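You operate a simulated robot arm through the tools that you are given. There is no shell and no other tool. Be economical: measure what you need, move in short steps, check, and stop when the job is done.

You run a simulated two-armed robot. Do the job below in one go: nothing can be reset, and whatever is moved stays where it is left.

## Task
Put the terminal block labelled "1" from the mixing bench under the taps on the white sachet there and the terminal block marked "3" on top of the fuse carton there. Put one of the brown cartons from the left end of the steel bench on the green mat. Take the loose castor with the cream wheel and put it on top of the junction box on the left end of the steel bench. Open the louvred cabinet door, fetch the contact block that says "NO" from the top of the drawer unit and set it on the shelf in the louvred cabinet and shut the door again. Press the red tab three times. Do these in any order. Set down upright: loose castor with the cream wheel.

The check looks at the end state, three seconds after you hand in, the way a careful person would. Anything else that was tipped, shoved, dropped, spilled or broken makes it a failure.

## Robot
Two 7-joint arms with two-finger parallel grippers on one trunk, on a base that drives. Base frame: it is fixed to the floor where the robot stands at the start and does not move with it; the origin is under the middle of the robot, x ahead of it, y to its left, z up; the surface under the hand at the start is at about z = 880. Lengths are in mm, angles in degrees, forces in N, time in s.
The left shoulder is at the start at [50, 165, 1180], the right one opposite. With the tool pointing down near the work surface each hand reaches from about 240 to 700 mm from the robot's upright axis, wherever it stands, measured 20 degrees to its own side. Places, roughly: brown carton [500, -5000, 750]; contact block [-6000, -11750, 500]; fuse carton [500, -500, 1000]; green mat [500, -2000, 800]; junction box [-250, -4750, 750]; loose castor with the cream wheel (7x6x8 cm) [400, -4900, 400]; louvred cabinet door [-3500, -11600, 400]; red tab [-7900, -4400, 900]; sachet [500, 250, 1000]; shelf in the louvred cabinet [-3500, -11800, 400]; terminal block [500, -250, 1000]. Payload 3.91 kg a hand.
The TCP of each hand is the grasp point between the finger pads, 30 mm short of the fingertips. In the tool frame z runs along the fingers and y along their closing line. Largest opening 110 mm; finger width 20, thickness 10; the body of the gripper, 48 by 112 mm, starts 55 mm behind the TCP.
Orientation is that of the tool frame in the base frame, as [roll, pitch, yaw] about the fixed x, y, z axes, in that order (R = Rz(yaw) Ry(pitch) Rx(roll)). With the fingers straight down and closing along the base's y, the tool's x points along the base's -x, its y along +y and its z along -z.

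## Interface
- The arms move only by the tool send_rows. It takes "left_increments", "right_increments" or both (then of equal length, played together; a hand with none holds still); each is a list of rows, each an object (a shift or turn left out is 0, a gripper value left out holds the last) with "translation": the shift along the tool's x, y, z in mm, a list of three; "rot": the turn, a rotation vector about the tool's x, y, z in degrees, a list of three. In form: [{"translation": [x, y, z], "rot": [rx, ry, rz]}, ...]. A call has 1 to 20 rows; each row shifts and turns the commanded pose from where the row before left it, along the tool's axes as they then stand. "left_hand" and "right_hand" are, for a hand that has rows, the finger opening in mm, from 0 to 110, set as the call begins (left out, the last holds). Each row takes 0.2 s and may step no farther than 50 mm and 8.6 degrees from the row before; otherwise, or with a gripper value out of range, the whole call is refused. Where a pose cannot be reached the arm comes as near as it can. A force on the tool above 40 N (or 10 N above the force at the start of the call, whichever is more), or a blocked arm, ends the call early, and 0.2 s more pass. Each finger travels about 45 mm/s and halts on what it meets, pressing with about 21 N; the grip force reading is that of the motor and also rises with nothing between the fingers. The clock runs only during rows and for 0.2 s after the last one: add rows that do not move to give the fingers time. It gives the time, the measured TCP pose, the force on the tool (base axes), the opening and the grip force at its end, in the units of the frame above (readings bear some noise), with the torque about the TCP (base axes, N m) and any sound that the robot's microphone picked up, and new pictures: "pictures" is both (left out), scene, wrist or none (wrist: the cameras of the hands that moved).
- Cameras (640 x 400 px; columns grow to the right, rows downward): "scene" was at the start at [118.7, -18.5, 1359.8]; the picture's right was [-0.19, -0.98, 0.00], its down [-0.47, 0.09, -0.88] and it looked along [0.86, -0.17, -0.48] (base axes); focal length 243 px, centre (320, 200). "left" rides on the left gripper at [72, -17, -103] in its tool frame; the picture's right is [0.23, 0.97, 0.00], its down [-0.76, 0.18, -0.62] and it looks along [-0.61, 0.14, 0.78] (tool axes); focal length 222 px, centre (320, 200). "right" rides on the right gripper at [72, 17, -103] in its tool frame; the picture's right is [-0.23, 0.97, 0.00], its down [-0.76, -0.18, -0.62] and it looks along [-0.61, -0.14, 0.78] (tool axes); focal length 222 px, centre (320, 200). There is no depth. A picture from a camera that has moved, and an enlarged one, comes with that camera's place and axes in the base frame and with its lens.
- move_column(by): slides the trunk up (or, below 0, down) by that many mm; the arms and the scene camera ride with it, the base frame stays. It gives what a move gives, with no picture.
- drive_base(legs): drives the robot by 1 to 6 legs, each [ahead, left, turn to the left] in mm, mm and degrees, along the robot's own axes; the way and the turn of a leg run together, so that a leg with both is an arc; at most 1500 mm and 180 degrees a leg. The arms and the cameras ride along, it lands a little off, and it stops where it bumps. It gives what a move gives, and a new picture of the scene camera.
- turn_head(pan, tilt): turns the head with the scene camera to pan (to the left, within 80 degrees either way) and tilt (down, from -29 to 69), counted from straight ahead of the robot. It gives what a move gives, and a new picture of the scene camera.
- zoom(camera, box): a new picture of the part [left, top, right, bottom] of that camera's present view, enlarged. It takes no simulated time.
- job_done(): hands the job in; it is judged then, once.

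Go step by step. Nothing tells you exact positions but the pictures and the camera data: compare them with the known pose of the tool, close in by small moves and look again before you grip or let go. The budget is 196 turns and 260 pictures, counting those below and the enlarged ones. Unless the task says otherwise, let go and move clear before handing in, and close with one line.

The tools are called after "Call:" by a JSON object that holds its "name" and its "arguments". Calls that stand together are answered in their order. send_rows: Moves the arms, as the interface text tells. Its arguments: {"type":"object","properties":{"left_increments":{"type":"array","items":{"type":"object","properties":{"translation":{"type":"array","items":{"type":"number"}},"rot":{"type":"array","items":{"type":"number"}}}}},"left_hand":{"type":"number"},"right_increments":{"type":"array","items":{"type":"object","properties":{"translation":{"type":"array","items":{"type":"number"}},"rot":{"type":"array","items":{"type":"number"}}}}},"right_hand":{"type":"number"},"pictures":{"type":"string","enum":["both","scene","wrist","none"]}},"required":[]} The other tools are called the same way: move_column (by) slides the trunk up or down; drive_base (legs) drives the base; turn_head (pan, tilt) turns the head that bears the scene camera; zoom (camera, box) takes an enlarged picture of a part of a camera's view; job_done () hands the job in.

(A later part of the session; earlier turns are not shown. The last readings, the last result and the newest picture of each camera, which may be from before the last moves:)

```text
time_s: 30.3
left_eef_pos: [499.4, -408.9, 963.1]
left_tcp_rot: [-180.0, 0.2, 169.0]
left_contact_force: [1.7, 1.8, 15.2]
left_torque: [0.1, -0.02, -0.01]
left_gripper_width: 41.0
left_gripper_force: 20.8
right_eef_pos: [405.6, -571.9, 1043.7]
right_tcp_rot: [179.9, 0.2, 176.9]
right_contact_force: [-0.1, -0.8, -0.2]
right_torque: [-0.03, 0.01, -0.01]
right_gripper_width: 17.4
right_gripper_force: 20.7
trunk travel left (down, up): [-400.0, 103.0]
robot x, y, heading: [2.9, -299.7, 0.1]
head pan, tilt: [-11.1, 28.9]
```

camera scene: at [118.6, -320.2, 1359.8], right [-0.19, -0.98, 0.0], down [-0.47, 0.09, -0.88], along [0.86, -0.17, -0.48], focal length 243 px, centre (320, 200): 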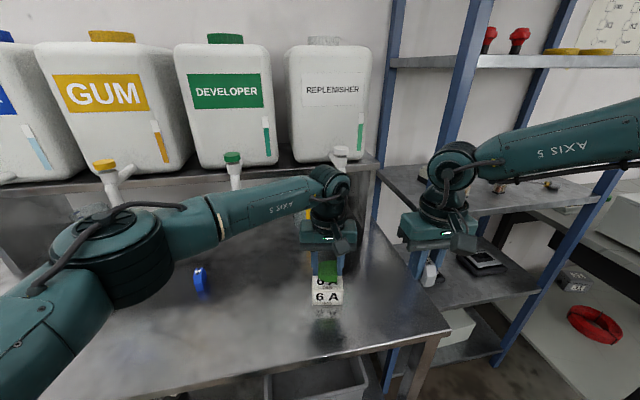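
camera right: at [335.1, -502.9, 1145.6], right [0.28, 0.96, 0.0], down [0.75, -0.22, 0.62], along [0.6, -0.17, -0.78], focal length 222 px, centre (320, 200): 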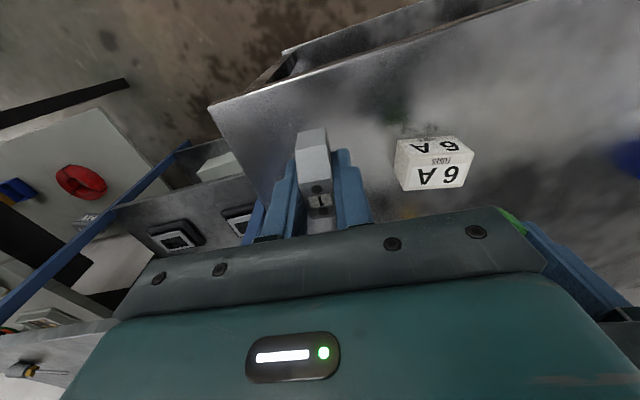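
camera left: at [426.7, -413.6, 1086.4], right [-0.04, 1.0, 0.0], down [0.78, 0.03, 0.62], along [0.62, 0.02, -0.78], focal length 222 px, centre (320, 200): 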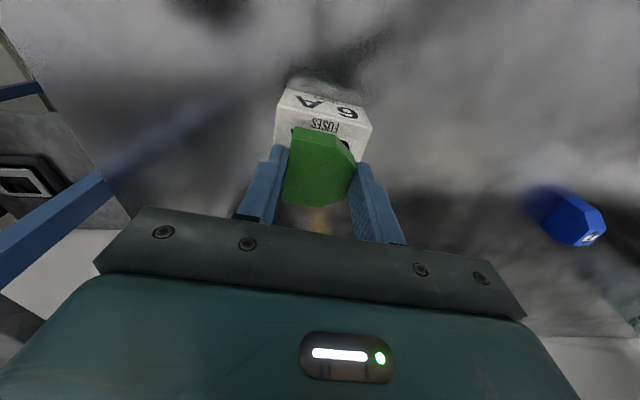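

Contact felt. I relieve the push, open a little and rise.

Call:
{"name": "send_rows", "arguments": {"left_increments": [{"translation": [0, 0, -2]}, {}, {}], "pictures": "none"}}

Call:
{"name": "send_rows", "arguments": {"left_increments": [{}, {}, {"translation": [0, 0, -5]}, {"translation": [0, 0, -15]}, {"translation": [0, 0, -30]}, {"translation": [0, 0, -40]}, {}], "left_hand": 62}}

```text
time_s: 31.1
left_eef_pos: [499.2, -410.6, 962.7]
left_tcp_rot: [-179.9, 0.2, 169.0]
left_contact_force: [2.5, 0.3, 6.3]
left_torque: [-0.03, -0.1, 0.0]
left_gripper_width: 40.8
left_gripper_force: 21.1
right_eef_pos: [405.7, -572.1, 1042.6]
right_tcp_rot: [180.0, 0.1, 177.0]
right_contact_force: [-0.6, 0.4, 0.5]
right_torque: [-0.06, 0.01, 0.02]
right_gripper_width: 17.2
right_gripper_force: 21.3
trunk travel left (down, up): [-400.0, 103.0]
robot x, y, heading: [-1.5, -302.3, -0.0]
head pan, tilt: [-11.1, 28.9]
```

```text
time_s: 32.7
left_eef_pos: [497.8, -410.3, 1052.6]
left_tcp_rot: [-179.9, 0.0, 169.0]
left_contact_force: [-0.1, 0.2, 0.4]
left_torque: [0.02, 0.0, 0.01]
left_gripper_width: 62.1
left_gripper_force: 0.0
right_eef_pos: [406.2, -572.1, 1043.0]
right_tcp_rot: [179.9, 0.0, 177.0]
right_contact_force: [-0.3, -0.9, -0.1]
right_torque: [0.03, 0.0, -0.04]
right_gripper_width: 17.0
right_gripper_force: 20.8
trunk travel left (down, up): [-400.0, 103.0]
robot x, y, heading: [-0.8, -297.6, 0.0]
head pan, tilt: [-11.1, 28.9]
camera scene: at [118.7, -320.2, 1359.7], right [-0.19, -0.98, 0.0], down [-0.47, 0.09, -0.88], along [0.86, -0.17, -0.48], focal length 243 px, centre (320, 200)
camera left: at [422.6, -413.6, 1155.8], right [-0.04, 1.0, 0.0], down [0.78, 0.03, 0.62], along [0.62, 0.02, -0.78], focal length 222 px, centre (320, 200)
```

scene: 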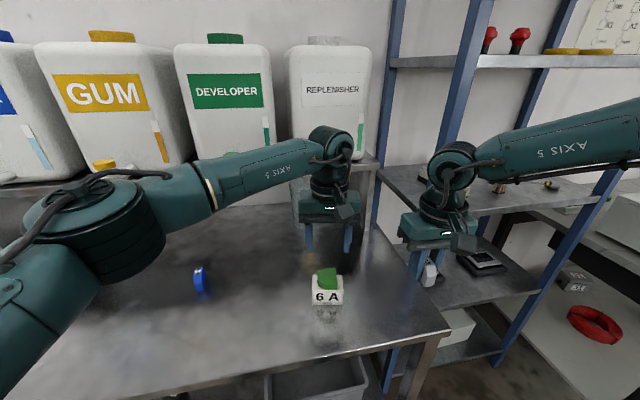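
left: 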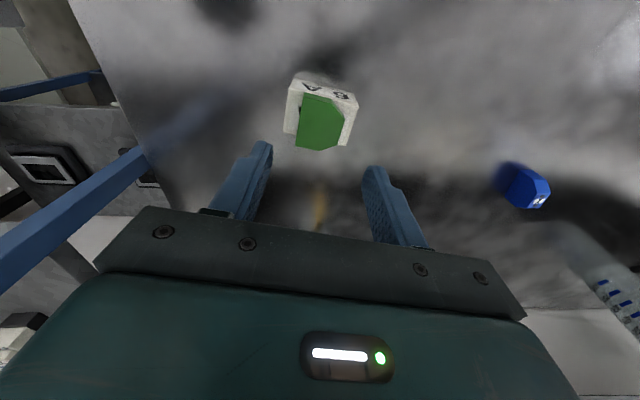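

Green "3" sits on the fuse carton. Now I tuck the left hand back and high, then drive left to bring the grey block to the sachet.

Call:
{"name": "send_rows", "arguments": {"left_increments": [{"translation": [20, 0, -35]}, {"translation": [20, 0, -35]}, {"translation": [20, 0, -35]}, {"translation": [20, 10, -35], "rot": [0, 0, -5]}, {"translation": [20, 20, -20], "rot": [0, 0, -6]}, {"translation": [0, 20, 0]}, {"translation": [0, 20, 0]}, {"translation": [0, 20, 0]}], "pictures": "none"}}

Call:
{"name": "drive_base", "arguments": {"legs": [[0, 600, 0]]}}

```text
time_s: 34.5
left_eef_pos: [404.4, -303.0, 1212.7]
left_tcp_rot: [-179.9, 0.0, -179.9]
left_contact_force: [-0.1, 0.0, -0.9]
left_torque: [-0.05, -0.01, -0.02]
left_gripper_width: 62.1
left_gripper_force: 0.0
right_eef_pos: [405.5, -571.4, 1043.6]
right_tcp_rot: [-180.0, -0.1, 177.0]
right_contact_force: [-0.2, -0.5, -0.3]
right_torque: [-0.02, -0.01, 0.01]
right_gripper_width: 17.2
right_gripper_force: 20.8
trunk travel left (down, up): [-400.0, 103.0]
robot x, y, heading: [-1.9, -301.5, -0.2]
head pan, tilt: [-11.1, 28.9]
```

```text
time_s: 40.3
left_eef_pos: [406.7, 293.2, 1213.0]
left_tcp_rot: [180.0, 0.0, 179.4]
left_contact_force: [-1.1, 0.9, 0.0]
left_torque: [0.02, -0.05, -0.02]
left_gripper_width: 62.0
left_gripper_force: 0.1
right_eef_pos: [406.2, 23.5, 1042.7]
right_tcp_rot: [179.9, 0.0, 176.4]
right_contact_force: [0.2, 0.8, 0.0]
right_torque: [-0.03, -0.02, -0.01]
right_gripper_width: 17.4
right_gripper_force: 21.2
trunk travel left (down, up): [-400.0, 103.0]
robot x, y, heading: [2.0, 299.3, -0.5]
head pan, tilt: [-11.1, 28.9]
camera scene: at [121.8, 279.5, 1359.8], right [-0.2, -0.98, 0.0], down [-0.47, 0.1, -0.88], along [0.86, -0.18, -0.48], focal length 243 px, centre (320, 200)
```

scene: 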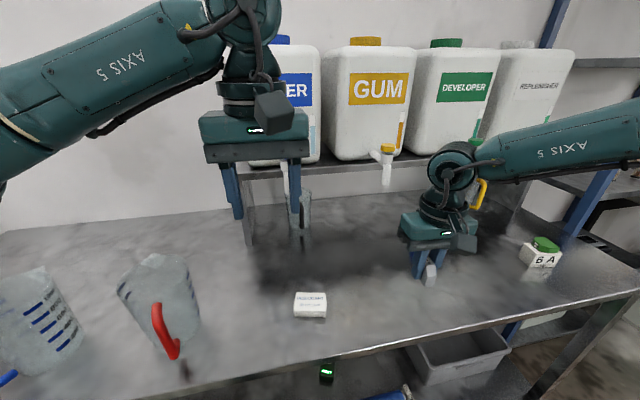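

Call:
{"name": "zoom", "arguments": {"camera": "scene", "box": [270, 270, 350, 330]}}

```text
6.67 times, centred on (310, 300) of scene
camera zoom: at [121.8, 279.5, 1359.8], right [-0.2, -0.98, 0.0], down [-0.47, 0.1, -0.88], along [0.86, -0.18, -0.48], focal length 1620 px, centre (387, -467)
```

zoom: 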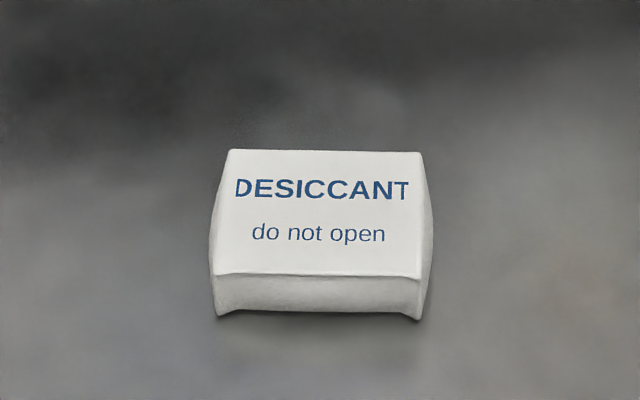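

Sachet centre ≈[486,226], top z≈899, yaw ≈−12°. I move the left hand aside and bring the right hand with the grey block above it.

Call:
{"name": "send_rows", "arguments": {"right_increments": [{"translation": [-3, 8, 0]}, {"translation": [-5, 15, 0]}, {"translation": [-7, 20, 0]}, {"translation": [-7, 20, 0]}, {"translation": [-7, 20, 0]}, {"translation": [-7, 20, 0]}, {"translation": [-7, 20, 0]}, {"translation": [-7, 20, 0]}, {"translation": [-7, 20, 0]}, {"translation": [-7, 20, 0]}, {"translation": [-5, 15, 0]}, {"translation": [-3, 8, 0]}, {"rot": [0, 0, 4]}, {"rot": [0, 0, 4], "translation": [0, 0, 20]}, {"translation": [0, 0, 20]}, {"translation": [0, 0, 20]}, {"translation": [0, 0, 15]}, {}], "left_increments": [{"translation": [0, 30, 0]}, {"translation": [0, 40, 0]}, {"translation": [0, 40, 0]}, {"translation": [0, 40, 0]}, {"translation": [0, 20, 0]}, {}, {}, {}, {}, {}, {}, {}, {}, {}, {}, {}, {}, {}]}}

Call:
{"name": "zoom", "arguments": {"camera": "scene", "box": [260, 230, 360, 330]}}

```text
time_s: 44.1
left_eef_pos: [409.4, 463.6, 1212.5]
left_tcp_rot: [-179.9, 0.1, 179.4]
left_contact_force: [0.9, 0.1, 0.2]
left_torque: [0.0, 0.04, 0.02]
left_gripper_width: 61.9
left_gripper_force: 0.0
right_eef_pos: [447.6, 150.2, 980.2]
right_tcp_rot: [179.9, 0.0, 168.4]
right_contact_force: [0.5, 0.6, -0.6]
right_torque: [-0.02, 0.01, 0.0]
right_gripper_width: 17.2
right_gripper_force: 21.0
right hand out of reach, approached as far as the arm can: row 8, 9, 10, 11, 12, 15, 16, 17
trunk travel left (down, up): [-400.0, 103.0]
robot x, y, heading: [1.7, 298.5, -0.5]
head pan, tilt: [-11.1, 28.9]
camera scene: at [121.8, 279.4, 1359.8], right [-0.2, -0.98, 0.0], down [-0.47, 0.1, -0.88], along [0.86, -0.18, -0.48], focal length 243 px, centre (320, 200)
camera right: at [381.8, 179.7, 1082.8], right [0.42, 0.91, 0.0], down [0.71, -0.33, 0.62], along [0.57, -0.26, -0.78], focal length 222 px, centre (320, 200)
camera left: at [336.1, 446.9, 1315.6], right [-0.22, 0.98, 0.0], down [0.76, 0.17, 0.62], along [0.61, 0.13, -0.78], focal length 222 px, centre (320, 200)
```

scene: 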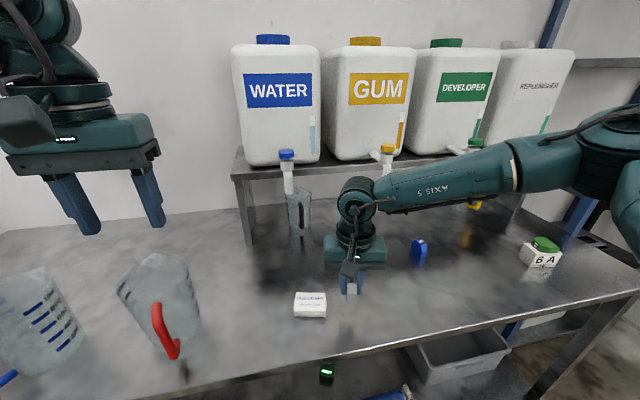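
right: 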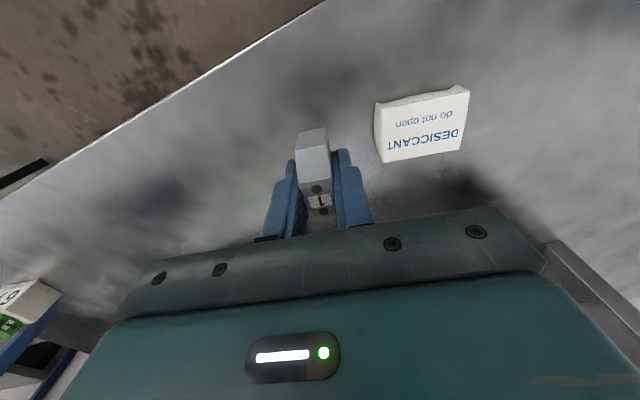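
left: 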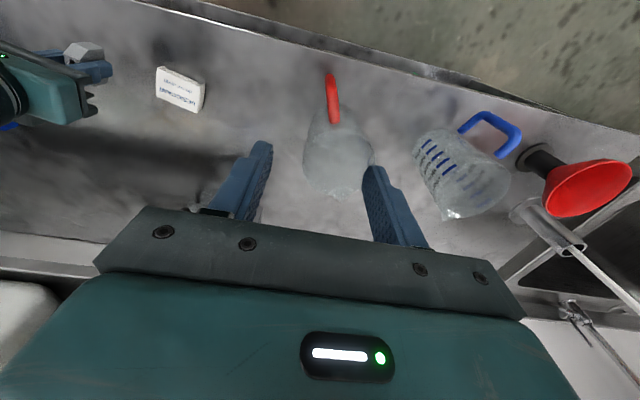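

```text
4.00 times, centred on (310, 280) of scene
camera zoom: at [121.8, 279.4, 1359.8], right [-0.2, -0.98, 0.0], down [-0.47, 0.1, -0.88], along [0.86, -0.18, -0.48], focal length 972 px, centre (360, -120)
```

zoom: 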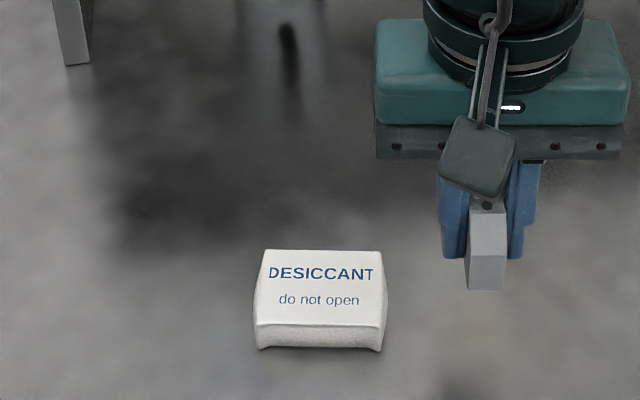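

The right hand reached its limit short of the target, so I drive the base another 110 mm left.

Call:
{"name": "drive_base", "arguments": {"legs": [[0, 110, 0.5]]}}

```text
time_s: 45.7
left_eef_pos: [408.6, 575.6, 1212.2]
left_tcp_rot: [-179.9, 0.0, 179.9]
left_contact_force: [0.3, -0.4, 0.7]
left_torque: [0.01, 0.01, 0.0]
left_gripper_width: 62.0
left_gripper_force: 0.1
right_eef_pos: [451.4, 263.3, 981.1]
right_tcp_rot: [179.9, 0.1, 168.9]
right_contact_force: [0.4, 0.2, -0.2]
right_torque: [0.02, 0.0, 0.02]
right_gripper_width: 17.3
right_gripper_force: 21.2
trunk travel left (down, up): [-400.0, 103.0]
robot x, y, heading: [7.3, 409.1, -0.0]
head pan, tilt: [-11.1, 28.9]
camera scene: at [122.6, 390.3, 1359.8], right [-0.19, -0.98, 0.0], down [-0.47, 0.09, -0.88], along [0.86, -0.17, -0.48], focal length 243 px, centre (320, 200)
```

scene: 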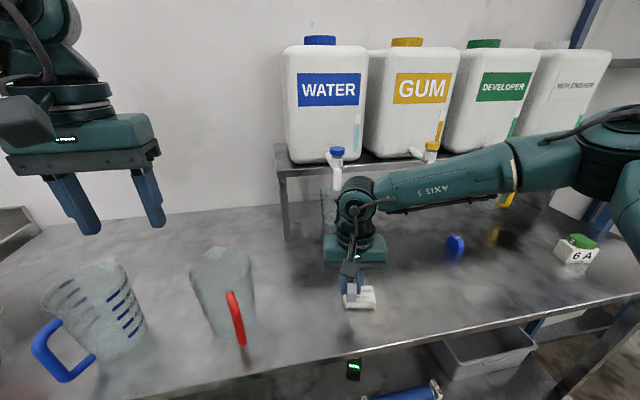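

Call:
{"name": "send_rows", "arguments": {"right_increments": [{"translation": [-6, -4, 0]}, {"translation": [-10, -6, 0]}, {"translation": [-10, -7, 0]}, {"translation": [-10, -6, 0]}, {"translation": [-7, -4, 0]}, {"translation": [-3.6, -2.6, 0]}, {}]}}

Call:
{"name": "zoom", "arguments": {"camera": "scene", "box": [310, 220, 430, 330]}}

```text
time_s: 47.3
left_eef_pos: [409.9, 576.6, 1212.4]
left_tcp_rot: [-180.0, 0.1, 179.9]
left_contact_force: [1.0, 0.3, 0.1]
left_torque: [-0.01, -0.01, -0.03]
left_gripper_width: 62.2
left_gripper_force: 0.0
right_eef_pos: [491.3, 223.5, 979.8]
right_tcp_rot: [179.8, 0.0, 168.9]
right_contact_force: [0.1, -0.3, -0.1]
right_torque: [-0.01, 0.02, -0.03]
right_gripper_width: 17.3
right_gripper_force: 20.8
trunk travel left (down, up): [-400.0, 103.0]
robot x, y, heading: [1.7, 410.4, -0.2]
head pan, tilt: [-11.1, 28.9]
camera scene: at [122.6, 389.9, 1359.8], right [-0.19, -0.98, 0.0], down [-0.47, 0.09, -0.88], along [0.86, -0.17, -0.48], focal length 243 px, centre (320, 200)
camera right: at [424.2, 254.2, 1082.6], right [0.41, 0.91, 0.0], down [0.71, -0.32, 0.62], along [0.57, -0.25, -0.78], focal length 222 px, centre (320, 200)
```

scene: 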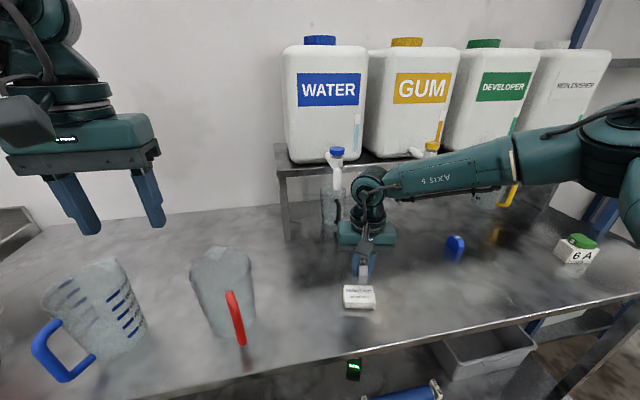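
right: 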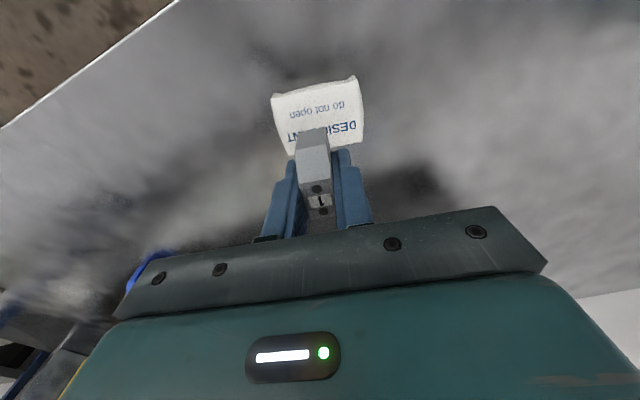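

```text
3.64 times, centred on (370, 275) of scene
camera zoom: at [122.6, 389.9, 1359.8], right [-0.19, -0.98, 0.0], down [-0.47, 0.09, -0.88], along [0.86, -0.17, -0.48], focal length 884 px, centre (138, -73)
```

zoom: 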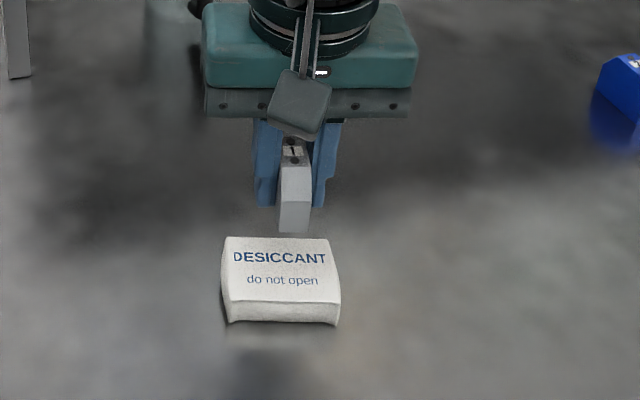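

Aligned laterally; I shift 6 mm nearer and lower in shrinking steps.

Call:
{"name": "send_rows", "arguments": {"right_increments": [{"translation": [6, 1, 10]}, {"translation": [0, 0, 15]}, {"translation": [0, 0, 12]}, {"translation": [0, 0, 6]}, {}], "pictures": "none"}}

Call:
{"name": "zoom", "arguments": {"camera": "scene", "box": [320, 240, 410, 320]}}

```text
time_s: 48.5
left_eef_pos: [408.4, 575.3, 1211.9]
left_tcp_rot: [-179.8, -0.1, 179.8]
left_contact_force: [0.5, 0.1, 0.6]
left_torque: [0.0, 0.0, 0.02]
left_gripper_width: 62.1
left_gripper_force: 0.0
right_eef_pos: [479.0, 220.4, 942.8]
right_tcp_rot: [179.9, 0.1, 168.9]
right_contact_force: [0.4, 0.1, -1.0]
right_torque: [0.0, 0.02, 0.02]
right_gripper_width: 17.1
right_gripper_force: 20.6
right hand out of reach, approached as far as the arm can: row 3, 4
trunk travel left (down, up): [-400.0, 103.0]
robot x, y, heading: [4.8, 407.8, -0.3]
head pan, tilt: [-11.1, 28.9]
```

```text
5.00 times, centred on (365, 280) of scene
camera zoom: at [122.6, 389.9, 1359.8], right [-0.19, -0.98, 0.0], down [-0.47, 0.09, -0.88], along [0.86, -0.17, -0.48], focal length 1215 px, centre (95, -200)
```

zoom: 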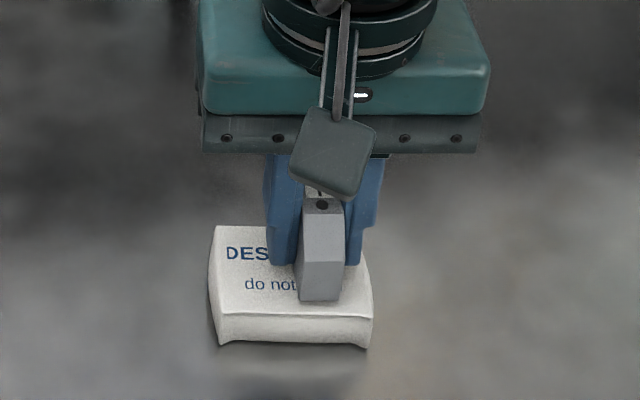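

The arm is near its limit again; I go up a bit and shift the base 80 mm further left.

Call:
{"name": "send_rows", "arguments": {"right_increments": [{"translation": [0, 0, -15]}, {"translation": [0, 0, -15]}, {}], "pictures": "none"}}

Call:
{"name": "drive_base", "arguments": {"legs": [[0, 80, 0.2]]}}

```text
time_s: 49.3
left_eef_pos: [408.4, 575.0, 1212.8]
left_tcp_rot: [-179.9, 0.0, 179.9]
left_contact_force: [-0.7, -0.4, 0.5]
left_torque: [0.02, -0.02, 0.03]
left_gripper_width: 62.1
left_gripper_force: 0.1
right_eef_pos: [479.6, 220.8, 972.3]
right_tcp_rot: [179.7, 0.1, 168.9]
right_contact_force: [-0.1, -0.5, -0.6]
right_torque: [0.0, 0.01, 0.01]
right_gripper_width: 17.2
right_gripper_force: 20.9
trunk travel left (down, up): [-400.0, 103.0]
robot x, y, heading: [6.6, 406.9, -0.3]
head pan, tilt: [-11.1, 28.9]
```

```text
time_s: 50.7
left_eef_pos: [407.9, 658.3, 1212.8]
left_tcp_rot: [-179.9, 0.2, -179.7]
left_contact_force: [-0.5, 0.2, -0.1]
left_torque: [0.0, 0.0, 0.01]
left_gripper_width: 62.2
left_gripper_force: 0.1
right_eef_pos: [480.0, 303.7, 973.6]
right_tcp_rot: [179.8, 0.0, 169.2]
right_contact_force: [0.3, 0.8, 0.0]
right_torque: [-0.01, 0.02, 0.01]
right_gripper_width: 17.4
right_gripper_force: 20.5
trunk travel left (down, up): [-400.0, 103.0]
robot x, y, heading: [6.4, 489.3, 0.2]
head pan, tilt: [-11.1, 28.9]
camera scene: at [122.7, 471.2, 1359.8], right [-0.19, -0.98, 0.0], down [-0.47, 0.09, -0.88], along [0.86, -0.16, -0.48], focal length 243 px, centre (320, 200)
```

scene: 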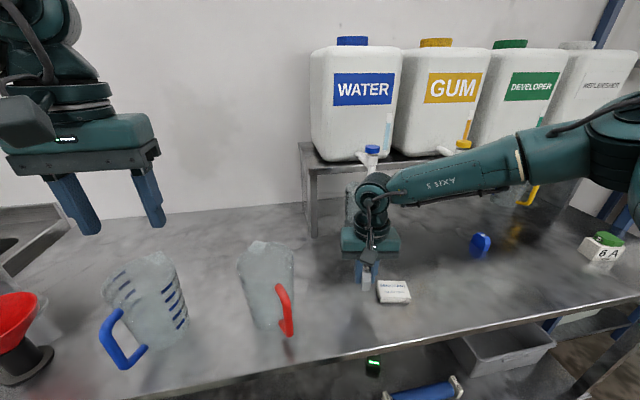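

Call:
{"name": "send_rows", "arguments": {"right_increments": [{"translation": [-2, -8, 0]}, {"translation": [-4, -16, 0]}, {"translation": [-5, -18, 0]}, {"translation": [-5, -18, 0]}, {"translation": [-3.7, -16.7, 0]}, {"translation": [0, 0, 10]}, {"translation": [0, 0, 12]}, {"translation": [0, 0, 10]}, {}], "pictures": "wrist"}}

Call:
{"name": "zoom", "arguments": {"camera": "scene", "box": [345, 240, 435, 320]}}

```text
time_s: 52.7
left_eef_pos: [408.2, 658.2, 1213.1]
left_tcp_rot: [-179.9, 0.0, -179.7]
left_contact_force: [0.2, -0.3, 0.2]
left_torque: [0.01, -0.02, -0.01]
left_gripper_width: 62.1
left_gripper_force: 0.0
right_eef_pos: [484.7, 224.2, 940.3]
right_tcp_rot: [179.9, 0.0, 169.3]
right_contact_force: [0.3, 0.1, -0.5]
right_torque: [-0.04, 0.02, 0.02]
right_gripper_width: 17.3
right_gripper_force: 21.4
trunk travel left (down, up): [-400.0, 103.0]
robot x, y, heading: [2.9, 493.0, 0.2]
head pan, tilt: [-11.1, 28.9]
camera right: at [418.3, 253.9, 1042.8], right [0.4, 0.91, 0.0], down [0.71, -0.32, 0.62], along [0.57, -0.25, -0.78], focal length 222 px, centre (320, 200)
```

right: 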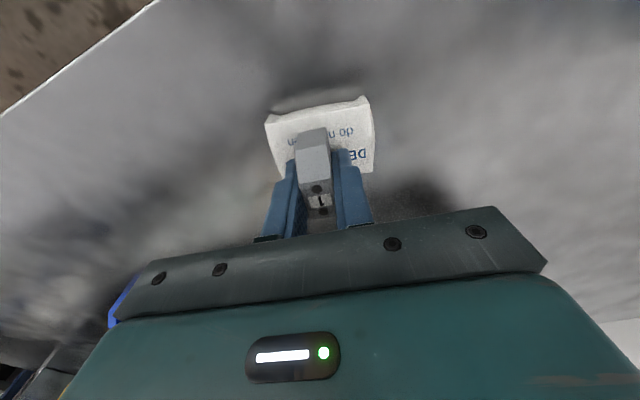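

```text
5.00 times, centred on (390, 280) of scene
camera zoom: at [122.6, 470.7, 1359.8], right [-0.19, -0.98, 0.0], down [-0.47, 0.09, -0.88], along [0.86, -0.16, -0.48], focal length 1215 px, centre (-30, -200)
```

zoom: 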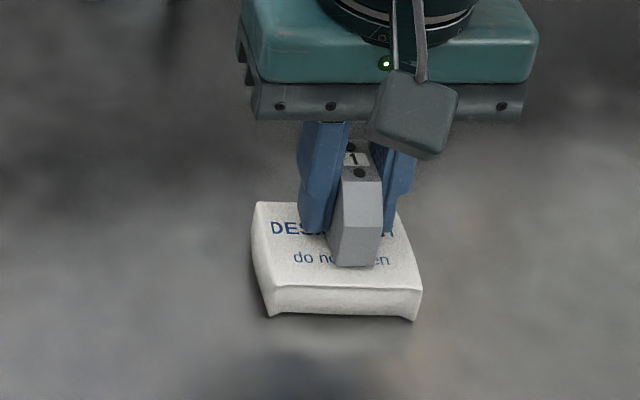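

Call:
{"name": "send_rows", "arguments": {"right_increments": [{"translation": [0, 0, 3]}, {"translation": [0, 0, 2]}, {"translation": [0, 0, 1.5]}, {"translation": [0, 0, 1.5]}, {}], "pictures": "none"}}

Call:
{"name": "zoom", "arguments": {"camera": "scene", "box": [345, 240, 435, 320]}}

```text
time_s: 53.9
left_eef_pos: [406.7, 658.7, 1213.6]
left_tcp_rot: [-179.9, 0.1, -179.7]
left_contact_force: [-0.1, 1.2, 0.4]
left_torque: [0.01, 0.0, -0.01]
left_gripper_width: 62.0
left_gripper_force: 0.1
right_eef_pos: [486.3, 225.1, 934.5]
right_tcp_rot: [179.8, 0.4, 169.2]
right_contact_force: [-0.3, -6.3, 24.9]
right_torque: [-0.19, 0.06, 0.02]
right_gripper_width: 17.4
right_gripper_force: 20.8
trunk travel left (down, up): [-400.0, 103.0]
robot x, y, heading: [3.3, 487.1, 0.2]
head pan, tilt: [-11.1, 28.9]
```

```text
5.00 times, centred on (390, 280) of scene
camera zoom: at [120.5, 471.2, 1360.2], right [-0.19, -0.98, 0.0], down [-0.47, 0.09, -0.88], along [0.86, -0.16, -0.48], focal length 1215 px, centre (-30, -200)
```

zoom: 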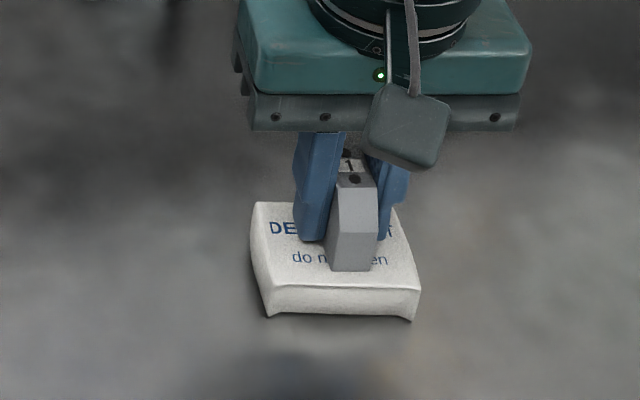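

Contact at 25 N; I relieve the press, then release carefully.

Call:
{"name": "send_rows", "arguments": {"right_increments": [{"translation": [0, 0, -1.5]}, {"translation": [0, 0, -1]}, {}], "pictures": "none"}}

```text
time_s: 54.7
left_eef_pos: [406.7, 659.6, 1212.6]
left_tcp_rot: [-179.9, 0.1, -179.6]
left_contact_force: [-0.5, 0.1, 0.7]
left_torque: [-0.02, 0.0, -0.04]
left_gripper_width: 62.2
left_gripper_force: 0.0
right_eef_pos: [485.2, 225.1, 934.7]
right_tcp_rot: [179.8, 0.1, 169.3]
right_contact_force: [4.8, -0.9, 14.4]
right_torque: [-0.1, -0.25, -0.01]
right_gripper_width: 17.3
right_gripper_force: 21.3
trunk travel left (down, up): [-400.0, 103.0]
robot x, y, heading: [4.7, 489.8, 0.4]
head pan, tilt: [-11.1, 28.9]
```

Call:
{"name": "send_rows", "arguments": {"right_increments": [{"translation": [0, 0, -1.5]}, {}, {}], "pictures": "none"}}

Call:
{"name": "send_rows", "arguments": {"right_increments": [{}, {}, {}, {"translation": [0, 0, -5]}, {"translation": [0, 0, -20]}, {"translation": [0, 0, -30]}, {"translation": [0, 0, -40]}, {}], "right_hand": 45, "pictures": "wrist"}}

Call:
{"name": "zoom", "arguments": {"camera": "scene", "box": [345, 240, 435, 320]}}

```text
time_s: 55.5
left_eef_pos: [406.8, 659.6, 1213.1]
left_tcp_rot: [-179.8, 0.0, -179.8]
left_contact_force: [-0.2, 0.2, -0.2]
left_torque: [-0.01, -0.03, 0.02]
left_gripper_width: 62.2
left_gripper_force: 0.1
right_eef_pos: [484.2, 222.8, 934.8]
right_tcp_rot: [180.0, -0.1, 169.2]
right_contact_force: [-0.5, 1.2, 3.3]
right_torque: [0.01, -0.07, 0.04]
right_gripper_width: 17.1
right_gripper_force: 21.2
trunk travel left (down, up): [-400.0, 103.0]
robot x, y, heading: [4.2, 489.6, 0.1]
head pan, tilt: [-11.1, 28.9]
```

```text
time_s: 57.3
left_eef_pos: [409.0, 658.9, 1212.5]
left_tcp_rot: [-179.9, 0.0, -179.7]
left_contact_force: [0.5, 0.4, 0.0]
left_torque: [0.0, -0.04, 0.01]
left_gripper_width: 62.1
left_gripper_force: 0.0
right_eef_pos: [486.4, 224.1, 1032.3]
right_tcp_rot: [179.9, 0.0, 169.3]
right_contact_force: [-0.1, 0.2, 0.0]
right_torque: [0.01, 0.02, 0.01]
right_gripper_width: 45.0
right_gripper_force: 0.1
trunk travel left (down, up): [-400.0, 103.0]
robot x, y, heading: [6.5, 493.6, 0.4]
head pan, tilt: [-11.1, 28.9]
camera right: at [418.4, 252.4, 1134.5], right [0.4, 0.91, 0.0], down [0.71, -0.32, 0.62], along [0.57, -0.25, -0.78], focal length 222 px, centre (320, 200)
```

right: 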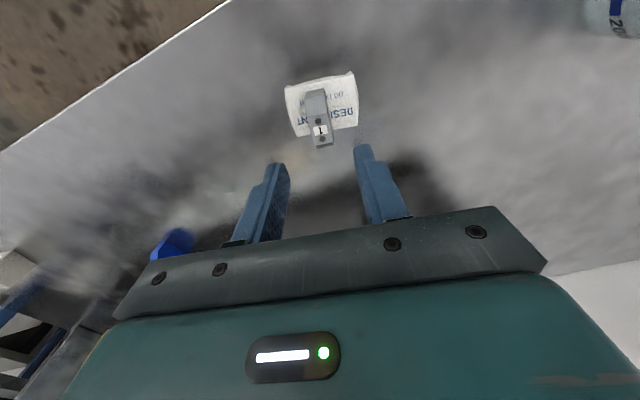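

```text
5.00 times, centred on (390, 280) of scene
camera zoom: at [122.9, 470.6, 1359.7], right [-0.19, -0.98, 0.0], down [-0.47, 0.09, -0.88], along [0.86, -0.16, -0.48], focal length 1215 px, centre (-30, -200)
```

zoom: 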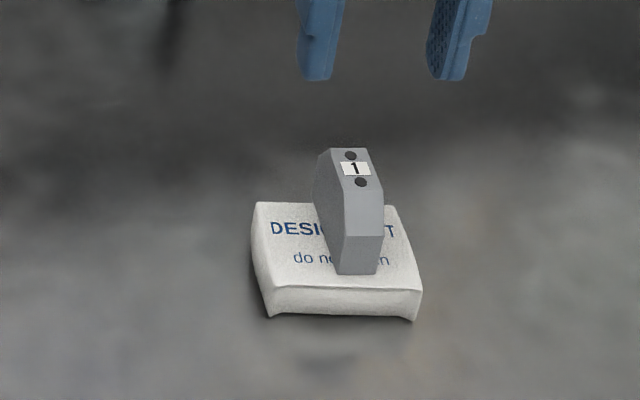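

Block "1" stands on the sachet. Now I raise the hand, back away from the bench, and look toward −y for the path to the steel bench.

Call:
{"name": "send_rows", "arguments": {"right_increments": [{"translation": [20, 0, -40]}, {"translation": [20, 0, -40]}, {"translation": [20, 0, -40]}, {"translation": [30, -20, -30]}, {"translation": [30, -20, 0]}], "pictures": "none"}}

Call:
{"name": "drive_base", "arguments": {"legs": [[-450, 0, 0], [0, 0, -90]]}}

Call:
{"name": "turn_head", "arguments": {"pan": 0, "tilt": 15}}

```text
time_s: 58.5
left_eef_pos: [406.0, 658.3, 1213.2]
left_tcp_rot: [180.0, 0.1, -179.8]
left_contact_force: [-0.3, -1.3, 0.7]
left_torque: [0.03, 0.0, 0.02]
left_gripper_width: 62.1
left_gripper_force: 0.1
right_eef_pos: [359.0, 206.6, 1181.6]
right_tcp_rot: [179.9, 0.0, 169.2]
right_contact_force: [0.5, 0.4, -0.2]
right_torque: [0.03, 0.0, 0.02]
right_gripper_width: 45.0
right_gripper_force: 0.0
trunk travel left (down, up): [-400.0, 103.0]
robot x, y, heading: [4.4, 488.7, 0.3]
head pan, tilt: [-11.1, 28.9]
```

```text
time_s: 65.0
left_eef_pos: [-270.5, 83.6, 1211.7]
left_tcp_rot: [-179.8, 0.1, 90.1]
left_contact_force: [-0.9, -1.3, 1.0]
left_torque: [0.03, 0.0, 0.0]
left_gripper_width: 61.8
left_gripper_force: 0.2
right_eef_pos: [-721.8, 130.7, 1181.1]
right_tcp_rot: [179.9, 0.0, 79.2]
right_contact_force: [0.0, 0.4, 0.2]
right_torque: [0.01, 0.03, 0.04]
right_gripper_width: 45.0
right_gripper_force: 0.1
trunk travel left (down, up): [-400.0, 103.0]
robot x, y, heading: [-441.5, 485.1, -89.9]
head pan, tilt: [-11.1, 28.9]
camera scene: at [-457.0, 367.4, 1359.8], right [-0.98, 0.19, 0.0], down [0.09, 0.47, -0.88], along [-0.17, -0.86, -0.48], focal length 243 px, centre (320, 200)
```

scene: 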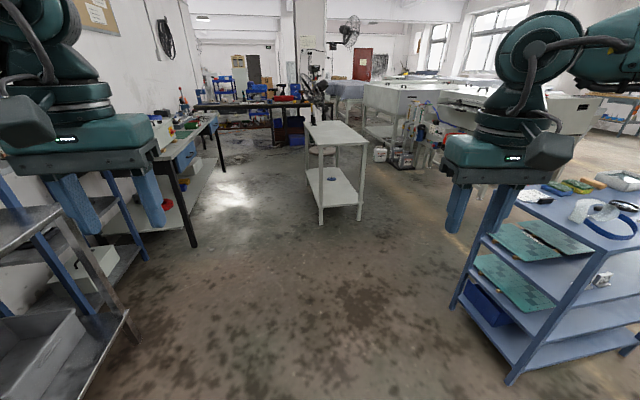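

```text
time_s: 65.8
left_eef_pos: [-269.9, 83.3, 1213.1]
left_tcp_rot: [-180.0, 0.0, 90.2]
left_contact_force: [-0.1, 0.2, 0.9]
left_torque: [0.0, -0.03, -0.01]
left_gripper_width: 61.8
left_gripper_force: 0.0
right_eef_pos: [-721.0, 130.9, 1181.4]
right_tcp_rot: [179.9, 0.0, 79.2]
right_contact_force: [-0.1, 0.5, 1.0]
right_torque: [0.0, 0.01, -0.01]
right_gripper_width: 44.9
right_gripper_force: 0.1
trunk travel left (down, up): [-400.0, 103.0]
robot x, y, heading: [-436.6, 486.4, -89.7]
head pan, tilt: [0.0, 15.0]
camera scene: at [-439.5, 363.2, 1382.2], right [-1.0, 0.0, 0.0], down [0.0, 0.26, -0.97], along [0.0, -0.97, -0.26], focal length 243 px, centre (320, 200)
```

scene: 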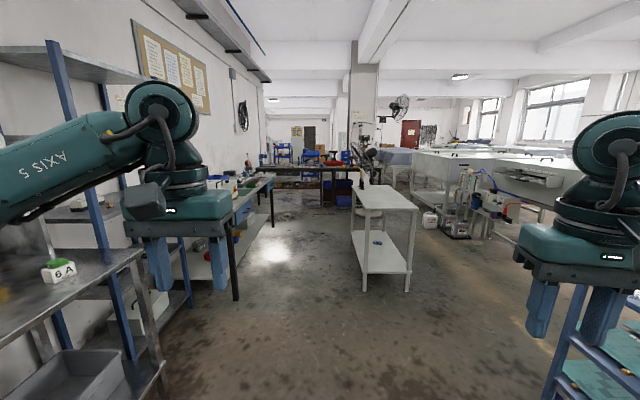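

I see a corridor along −y: a workbench on the left with the mat, a white trolley table at right (x<−850), and a dark-topped bench at the end. I drive down the corridor at x≈−260 and look at the mat on the way.

Call:
{"name": "drive_base", "arguments": {"legs": [[1200, 180, 0], [1200, 0, 0]]}}

Call:
{"name": "turn_head", "arguments": {"pan": 70, "tilt": 30}}

```text
time_s: 77.6
left_eef_pos: [-147.2, -2324.8, 1213.2]
left_tcp_rot: [-179.9, 0.0, 88.1]
left_contact_force: [-0.6, 0.1, -0.1]
left_torque: [0.0, -0.01, -0.01]
left_gripper_width: 62.1
left_gripper_force: 0.1
right_eef_pos: [-594.9, -2261.8, 1181.6]
right_tcp_rot: [179.9, -0.1, 77.1]
right_contact_force: [-0.3, -0.3, -0.1]
right_torque: [0.02, -0.03, 0.01]
right_gripper_width: 44.9
right_gripper_force: 0.1
trunk travel left (down, up): [-400.0, 103.0]
robot x, y, heading: [-302.1, -1914.4, -91.6]
head pan, tilt: [0.0, 15.0]
camera scene: at [-305.7, -2038.5, 1382.2], right [-1.0, 0.03, 0.0], down [0.01, 0.26, -0.97], along [-0.03, -0.97, -0.26], focal length 243 px, centre (320, 200)
```

scene: 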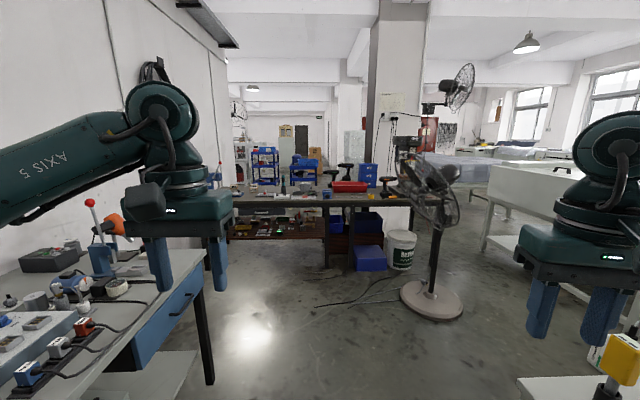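

```text
time_s: 79.0
left_eef_pos: [-146.2, -2324.8, 1213.5]
left_tcp_rot: [-179.8, 0.1, 88.2]
left_contact_force: [-0.6, -0.5, -0.1]
left_torque: [-0.04, 0.01, -0.01]
left_gripper_width: 62.1
left_gripper_force: 0.0
right_eef_pos: [-595.9, -2260.3, 1180.8]
right_tcp_rot: [180.0, 0.0, 77.1]
right_contact_force: [-0.4, 0.6, 0.3]
right_torque: [-0.01, 0.02, 0.02]
right_gripper_width: 44.8
right_gripper_force: 0.1
trunk travel left (down, up): [-400.0, 103.0]
robot x, y, heading: [-301.5, -1911.8, -91.8]
head pan, tilt: [70.0, 30.0]
camera scene: at [-218.7, -1978.6, 1358.1], right [-0.37, -0.93, 0.0], down [-0.46, 0.19, -0.87], along [0.8, -0.32, -0.5], focal length 243 px, centre (320, 200)
```

scene: 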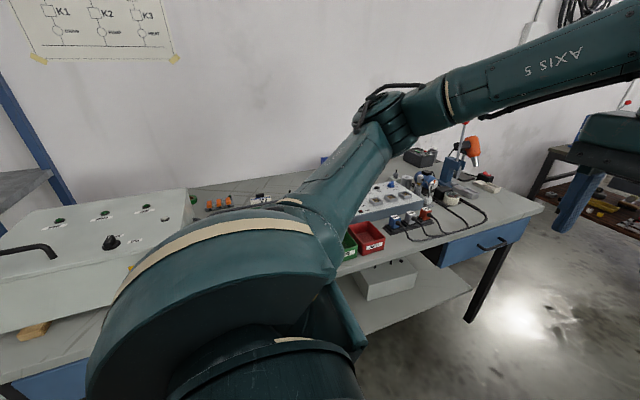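

The mat is hidden by my arm here; I'll look at it on the way back. I go on to the end bench.

Call:
{"name": "drive_base", "arguments": {"legs": [[900, 0, 1.8], [900, 0, 0]]}}

Call:
{"name": "turn_head", "arguments": {"pan": 15, "tilt": 25}}

```text
time_s: 88.1
left_eef_pos: [-130.0, -4117.1, 1212.5]
left_tcp_rot: [-180.0, 0.0, 90.5]
left_contact_force: [0.9, 0.7, 0.1]
left_torque: [0.05, 0.0, 0.01]
left_gripper_width: 61.8
left_gripper_force: 0.0
right_eef_pos: [-580.7, -4071.3, 1181.3]
right_tcp_rot: [179.8, 0.0, 79.4]
right_contact_force: [-0.7, 0.6, -0.1]
right_torque: [0.01, 0.04, -0.01]
right_gripper_width: 44.8
right_gripper_force: 0.0
trunk travel left (down, up): [-400.0, 103.0]
robot x, y, heading: [-304.0, -3713.1, -89.7]
head pan, tilt: [70.0, 30.0]
camera scene: at [-215.6, -3773.9, 1358.0], right [-0.34, -0.94, 0.0], down [-0.47, 0.17, -0.87], along [0.82, -0.29, -0.5], focal length 243 px, centre (320, 200)
```

scene: 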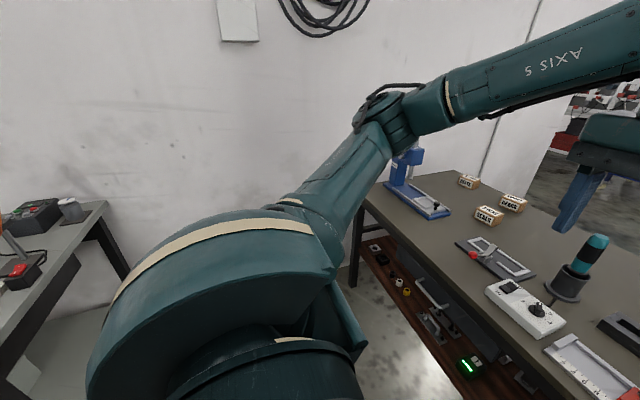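

```text
time_s: 89.3
left_eef_pos: [-130.4, -4115.4, 1212.1]
left_tcp_rot: [-179.9, 0.1, 90.5]
left_contact_force: [-0.3, -0.8, -0.9]
left_torque: [-0.03, 0.01, -0.03]
left_gripper_width: 62.2
left_gripper_force: 0.1
right_eef_pos: [-581.5, -4070.0, 1181.7]
right_tcp_rot: [180.0, 0.0, 79.4]
right_contact_force: [-0.2, -0.4, 0.2]
right_torque: [-0.02, 0.01, 0.0]
right_gripper_width: 45.2
right_gripper_force: 0.0
trunk travel left (down, up): [-400.0, 103.0]
robot x, y, heading: [-304.7, -3711.0, -89.7]
head pan, tilt: [15.0, 25.0]
camera scene: at [-276.2, -3832.1, 1366.0], right [-0.96, -0.27, 0.0], down [-0.11, 0.41, -0.91], along [0.24, -0.87, -0.42], focal length 243 px, centre (320, 200)
```

scene: 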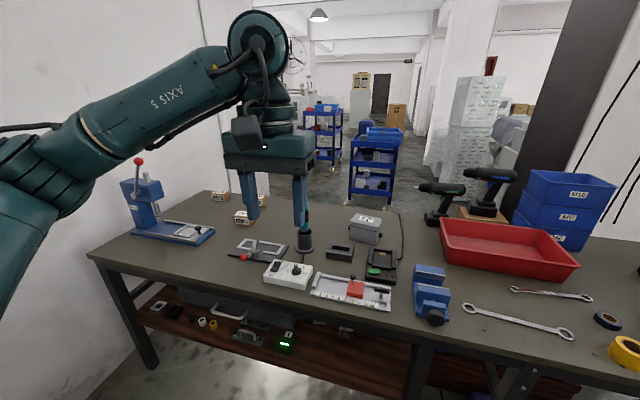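

This is the steel bench: brown cartons behind my left hand, a grey junction box, and small things on the lower shelf. I zoom in on the shelf and on the cartons.

Call:
{"name": "zoom", "arguments": {"camera": "scene", "box": [120, 270, 320, 395]}}

Call:
{"name": "zoom", "arguments": {"camera": "scene", "box": [190, 170, 430, 320]}}

```text
3.20 times, centred on (220, 332) of scene
camera zoom: at [-276.2, -3832.1, 1366.0], right [-0.96, -0.27, 0.0], down [-0.11, 0.41, -0.91], along [0.24, -0.87, -0.42], focal length 778 px, centre (640, -224)
```

zoom: 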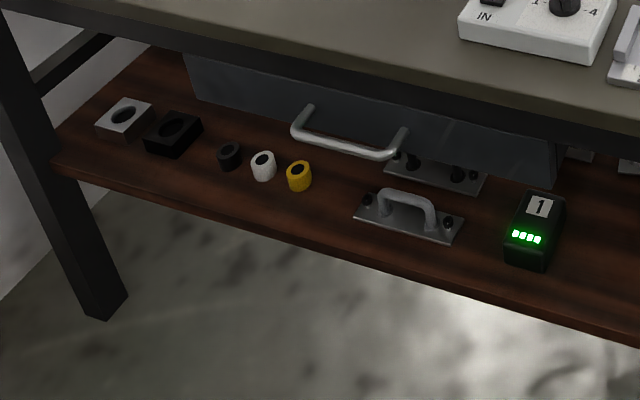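

```text
2.67 times, centred on (310, 245) of scene
camera zoom: at [-276.2, -3832.1, 1366.0], right [-0.96, -0.27, 0.0], down [-0.11, 0.41, -0.91], along [0.24, -0.87, -0.42], focal length 648 px, centre (347, 80)
```

zoom: 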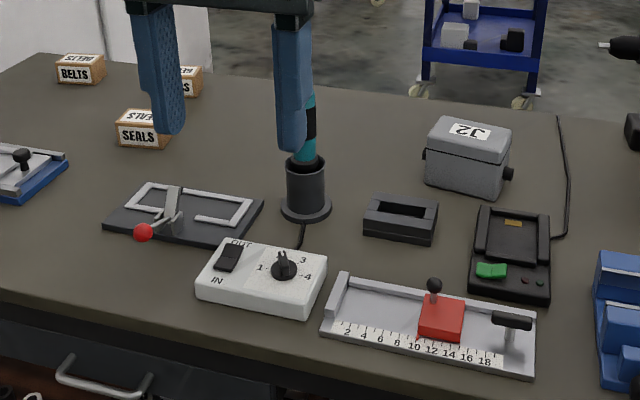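

The castor isn't in view; its rough place is under the bench, to the back. I lower the trunk to look under the top.

Call:
{"name": "move_column", "arguments": {"by": -400}}

Call:
{"name": "turn_head", "arguments": {"pan": 20, "tilt": 20}}

```text
time_s: 93.1
left_eef_pos: [-131.1, -4116.3, 812.3]
left_tcp_rot: [180.0, 0.0, 90.4]
left_contact_force: [1.3, -0.4, 0.0]
left_torque: [-0.02, -0.01, -0.03]
left_gripper_width: 62.1
left_gripper_force: 0.0
right_eef_pos: [-580.8, -4072.1, 781.3]
right_tcp_rot: [179.9, -0.1, 79.4]
right_contact_force: [0.6, -0.1, 0.4]
right_torque: [0.0, 0.0, 0.01]
right_gripper_width: 45.2
right_gripper_force: 0.2
trunk travel left (down, up): [0.0, 503.0]
robot x, y, heading: [-305.2, -3711.7, -89.6]
head pan, tilt: [15.0, 25.0]
```

```text
time_s: 93.8
left_eef_pos: [-130.4, -4115.6, 813.0]
left_tcp_rot: [-179.8, 0.1, 90.5]
left_contact_force: [0.2, 0.3, -0.3]
left_torque: [0.01, 0.0, -0.06]
left_gripper_width: 62.1
left_gripper_force: 0.1
right_eef_pos: [-580.9, -4069.9, 781.1]
right_tcp_rot: [179.9, 0.0, 79.5]
right_contact_force: [0.5, -0.1, -1.0]
right_torque: [0.01, 0.0, 0.03]
right_gripper_width: 45.0
right_gripper_force: 0.0
trunk travel left (down, up): [0.0, 503.0]
robot x, y, heading: [-303.3, -3712.7, -89.8]
head pan, tilt: [20.0, 20.0]
camera scene: at [-268.3, -3830.6, 974.1], right [-0.94, -0.35, 0.0], down [-0.12, 0.32, -0.94], along [0.33, -0.88, -0.34], focal length 243 px, centre (320, 200)
```

scene: 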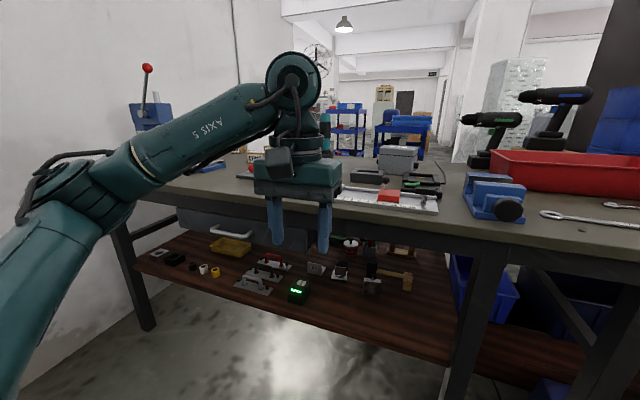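

Call:
{"name": "zoom", "arguments": {"camera": "scene", "box": [130, 190, 430, 350]}}

Call:
{"name": "zoom", "arguments": {"camera": "scene", "box": [280, 220, 430, 310]}}

```text
2.13 times, centred on (280, 270) of scene
camera zoom: at [-268.3, -3830.6, 974.1], right [-0.94, -0.35, 0.0], down [-0.12, 0.32, -0.94], along [0.33, -0.88, -0.34], focal length 518 px, centre (405, 51)
```

zoom: 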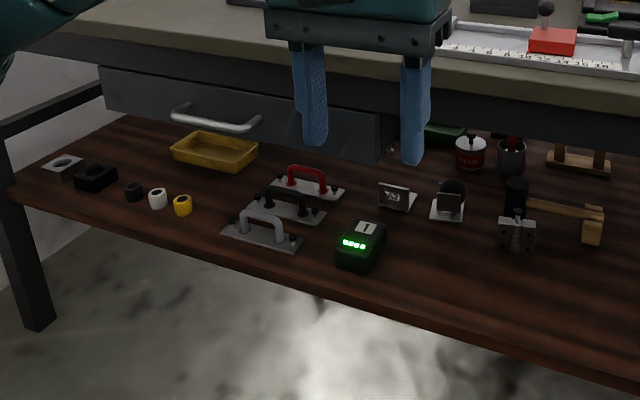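

```text
4.27 times, centred on (355, 265) of scene
camera zoom: at [-268.3, -3830.6, 974.1], right [-0.94, -0.35, 0.0], down [-0.12, 0.32, -0.94], along [0.33, -0.88, -0.34], focal length 1037 px, centre (171, -77)
```

zoom: 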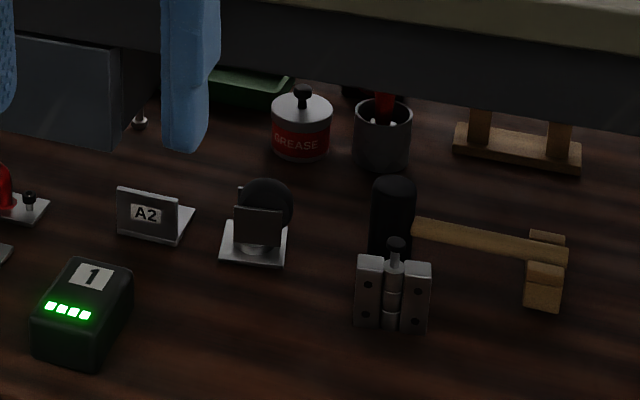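

A black castor is visible but the cream one isn't; probably hidden behind the hanging drawer. I back up to see deeper under the bench.

Call:
{"name": "drive_base", "arguments": {"legs": [[-750, 100, 0]]}}

Call:
{"name": "turn_head", "arguments": {"pan": 18, "tilt": 14}}

Call:
{"name": "zoom", "arguments": {"camera": "scene", "box": [190, 180, 430, 310]}}

```text
time_s: 97.9
left_eef_pos: [-36.8, -3361.2, 811.1]
left_tcp_rot: [-179.9, 0.1, 91.1]
left_contact_force: [0.6, -0.5, -0.8]
left_torque: [0.04, -0.02, -0.03]
left_gripper_width: 61.9
left_gripper_force: 0.1
right_eef_pos: [-488.1, -3320.4, 781.0]
right_tcp_rot: [179.9, 0.0, 80.1]
right_contact_force: [-0.9, 0.6, 0.0]
right_torque: [0.0, 0.01, -0.02]
right_gripper_width: 44.9
right_gripper_force: 0.0
trunk travel left (down, up): [0.0, 503.0]
robot x, y, heading: [-217.3, -2959.2, -89.1]
head pan, tilt: [20.0, 20.0]
camera scene: at [-177.6, -3077.3, 974.1], right [-0.93, -0.36, 0.0], down [-0.12, 0.32, -0.94], along [0.34, -0.88, -0.34], focal length 243 px, centre (320, 200)
```

scene: 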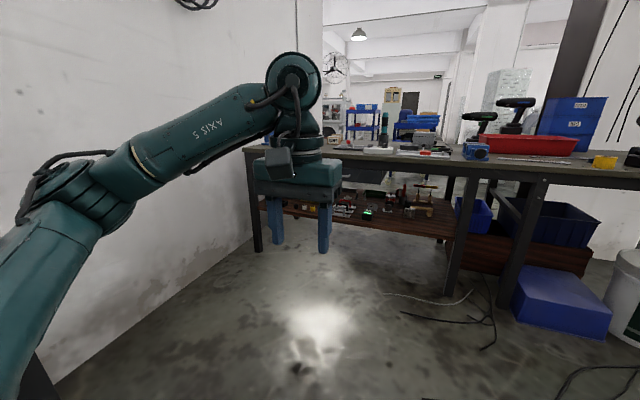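

```text
time_s: 98.6
left_eef_pos: [-36.1, -3361.0, 812.9]
left_tcp_rot: [-179.9, 0.1, 91.1]
left_contact_force: [0.5, -0.8, -0.5]
left_torque: [-0.01, -0.01, 0.01]
left_gripper_width: 62.0
left_gripper_force: 0.1
right_eef_pos: [-488.9, -3320.4, 782.1]
right_tcp_rot: [179.9, -0.1, 80.0]
right_contact_force: [0.3, 0.2, -0.5]
right_torque: [-0.03, 0.02, -0.01]
right_gripper_width: 44.9
right_gripper_force: 0.0
trunk travel left (down, up): [0.0, 503.0]
robot x, y, heading: [-213.9, -2957.5, -88.6]
head pan, tilt: [18.0, 14.0]
camera scene: at [-180.6, -3078.6, 983.8], right [-0.95, -0.33, 0.0], down [-0.08, 0.23, -0.97], along [0.32, -0.92, -0.24], focal length 243 px, centre (320, 200)
```

scene: 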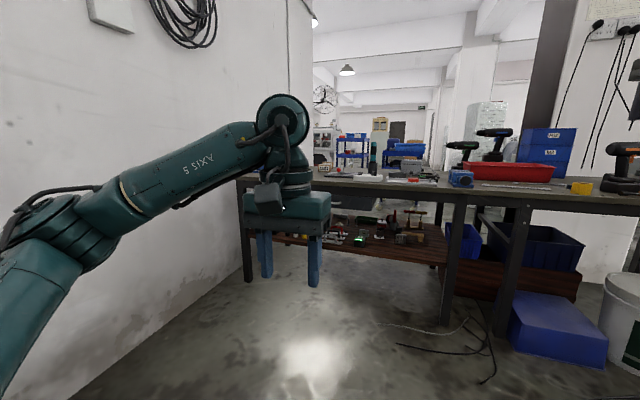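

```text
2.67 times, centred on (310, 245) of scene
camera zoom: at [-180.6, -3078.6, 983.8], right [-0.95, -0.33, 0.0], down [-0.08, 0.23, -0.97], along [0.32, -0.92, -0.24], focal length 648 px, centre (347, 80)
```

zoom: 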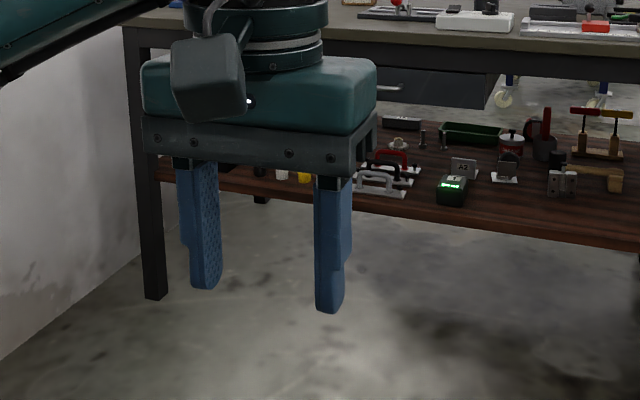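

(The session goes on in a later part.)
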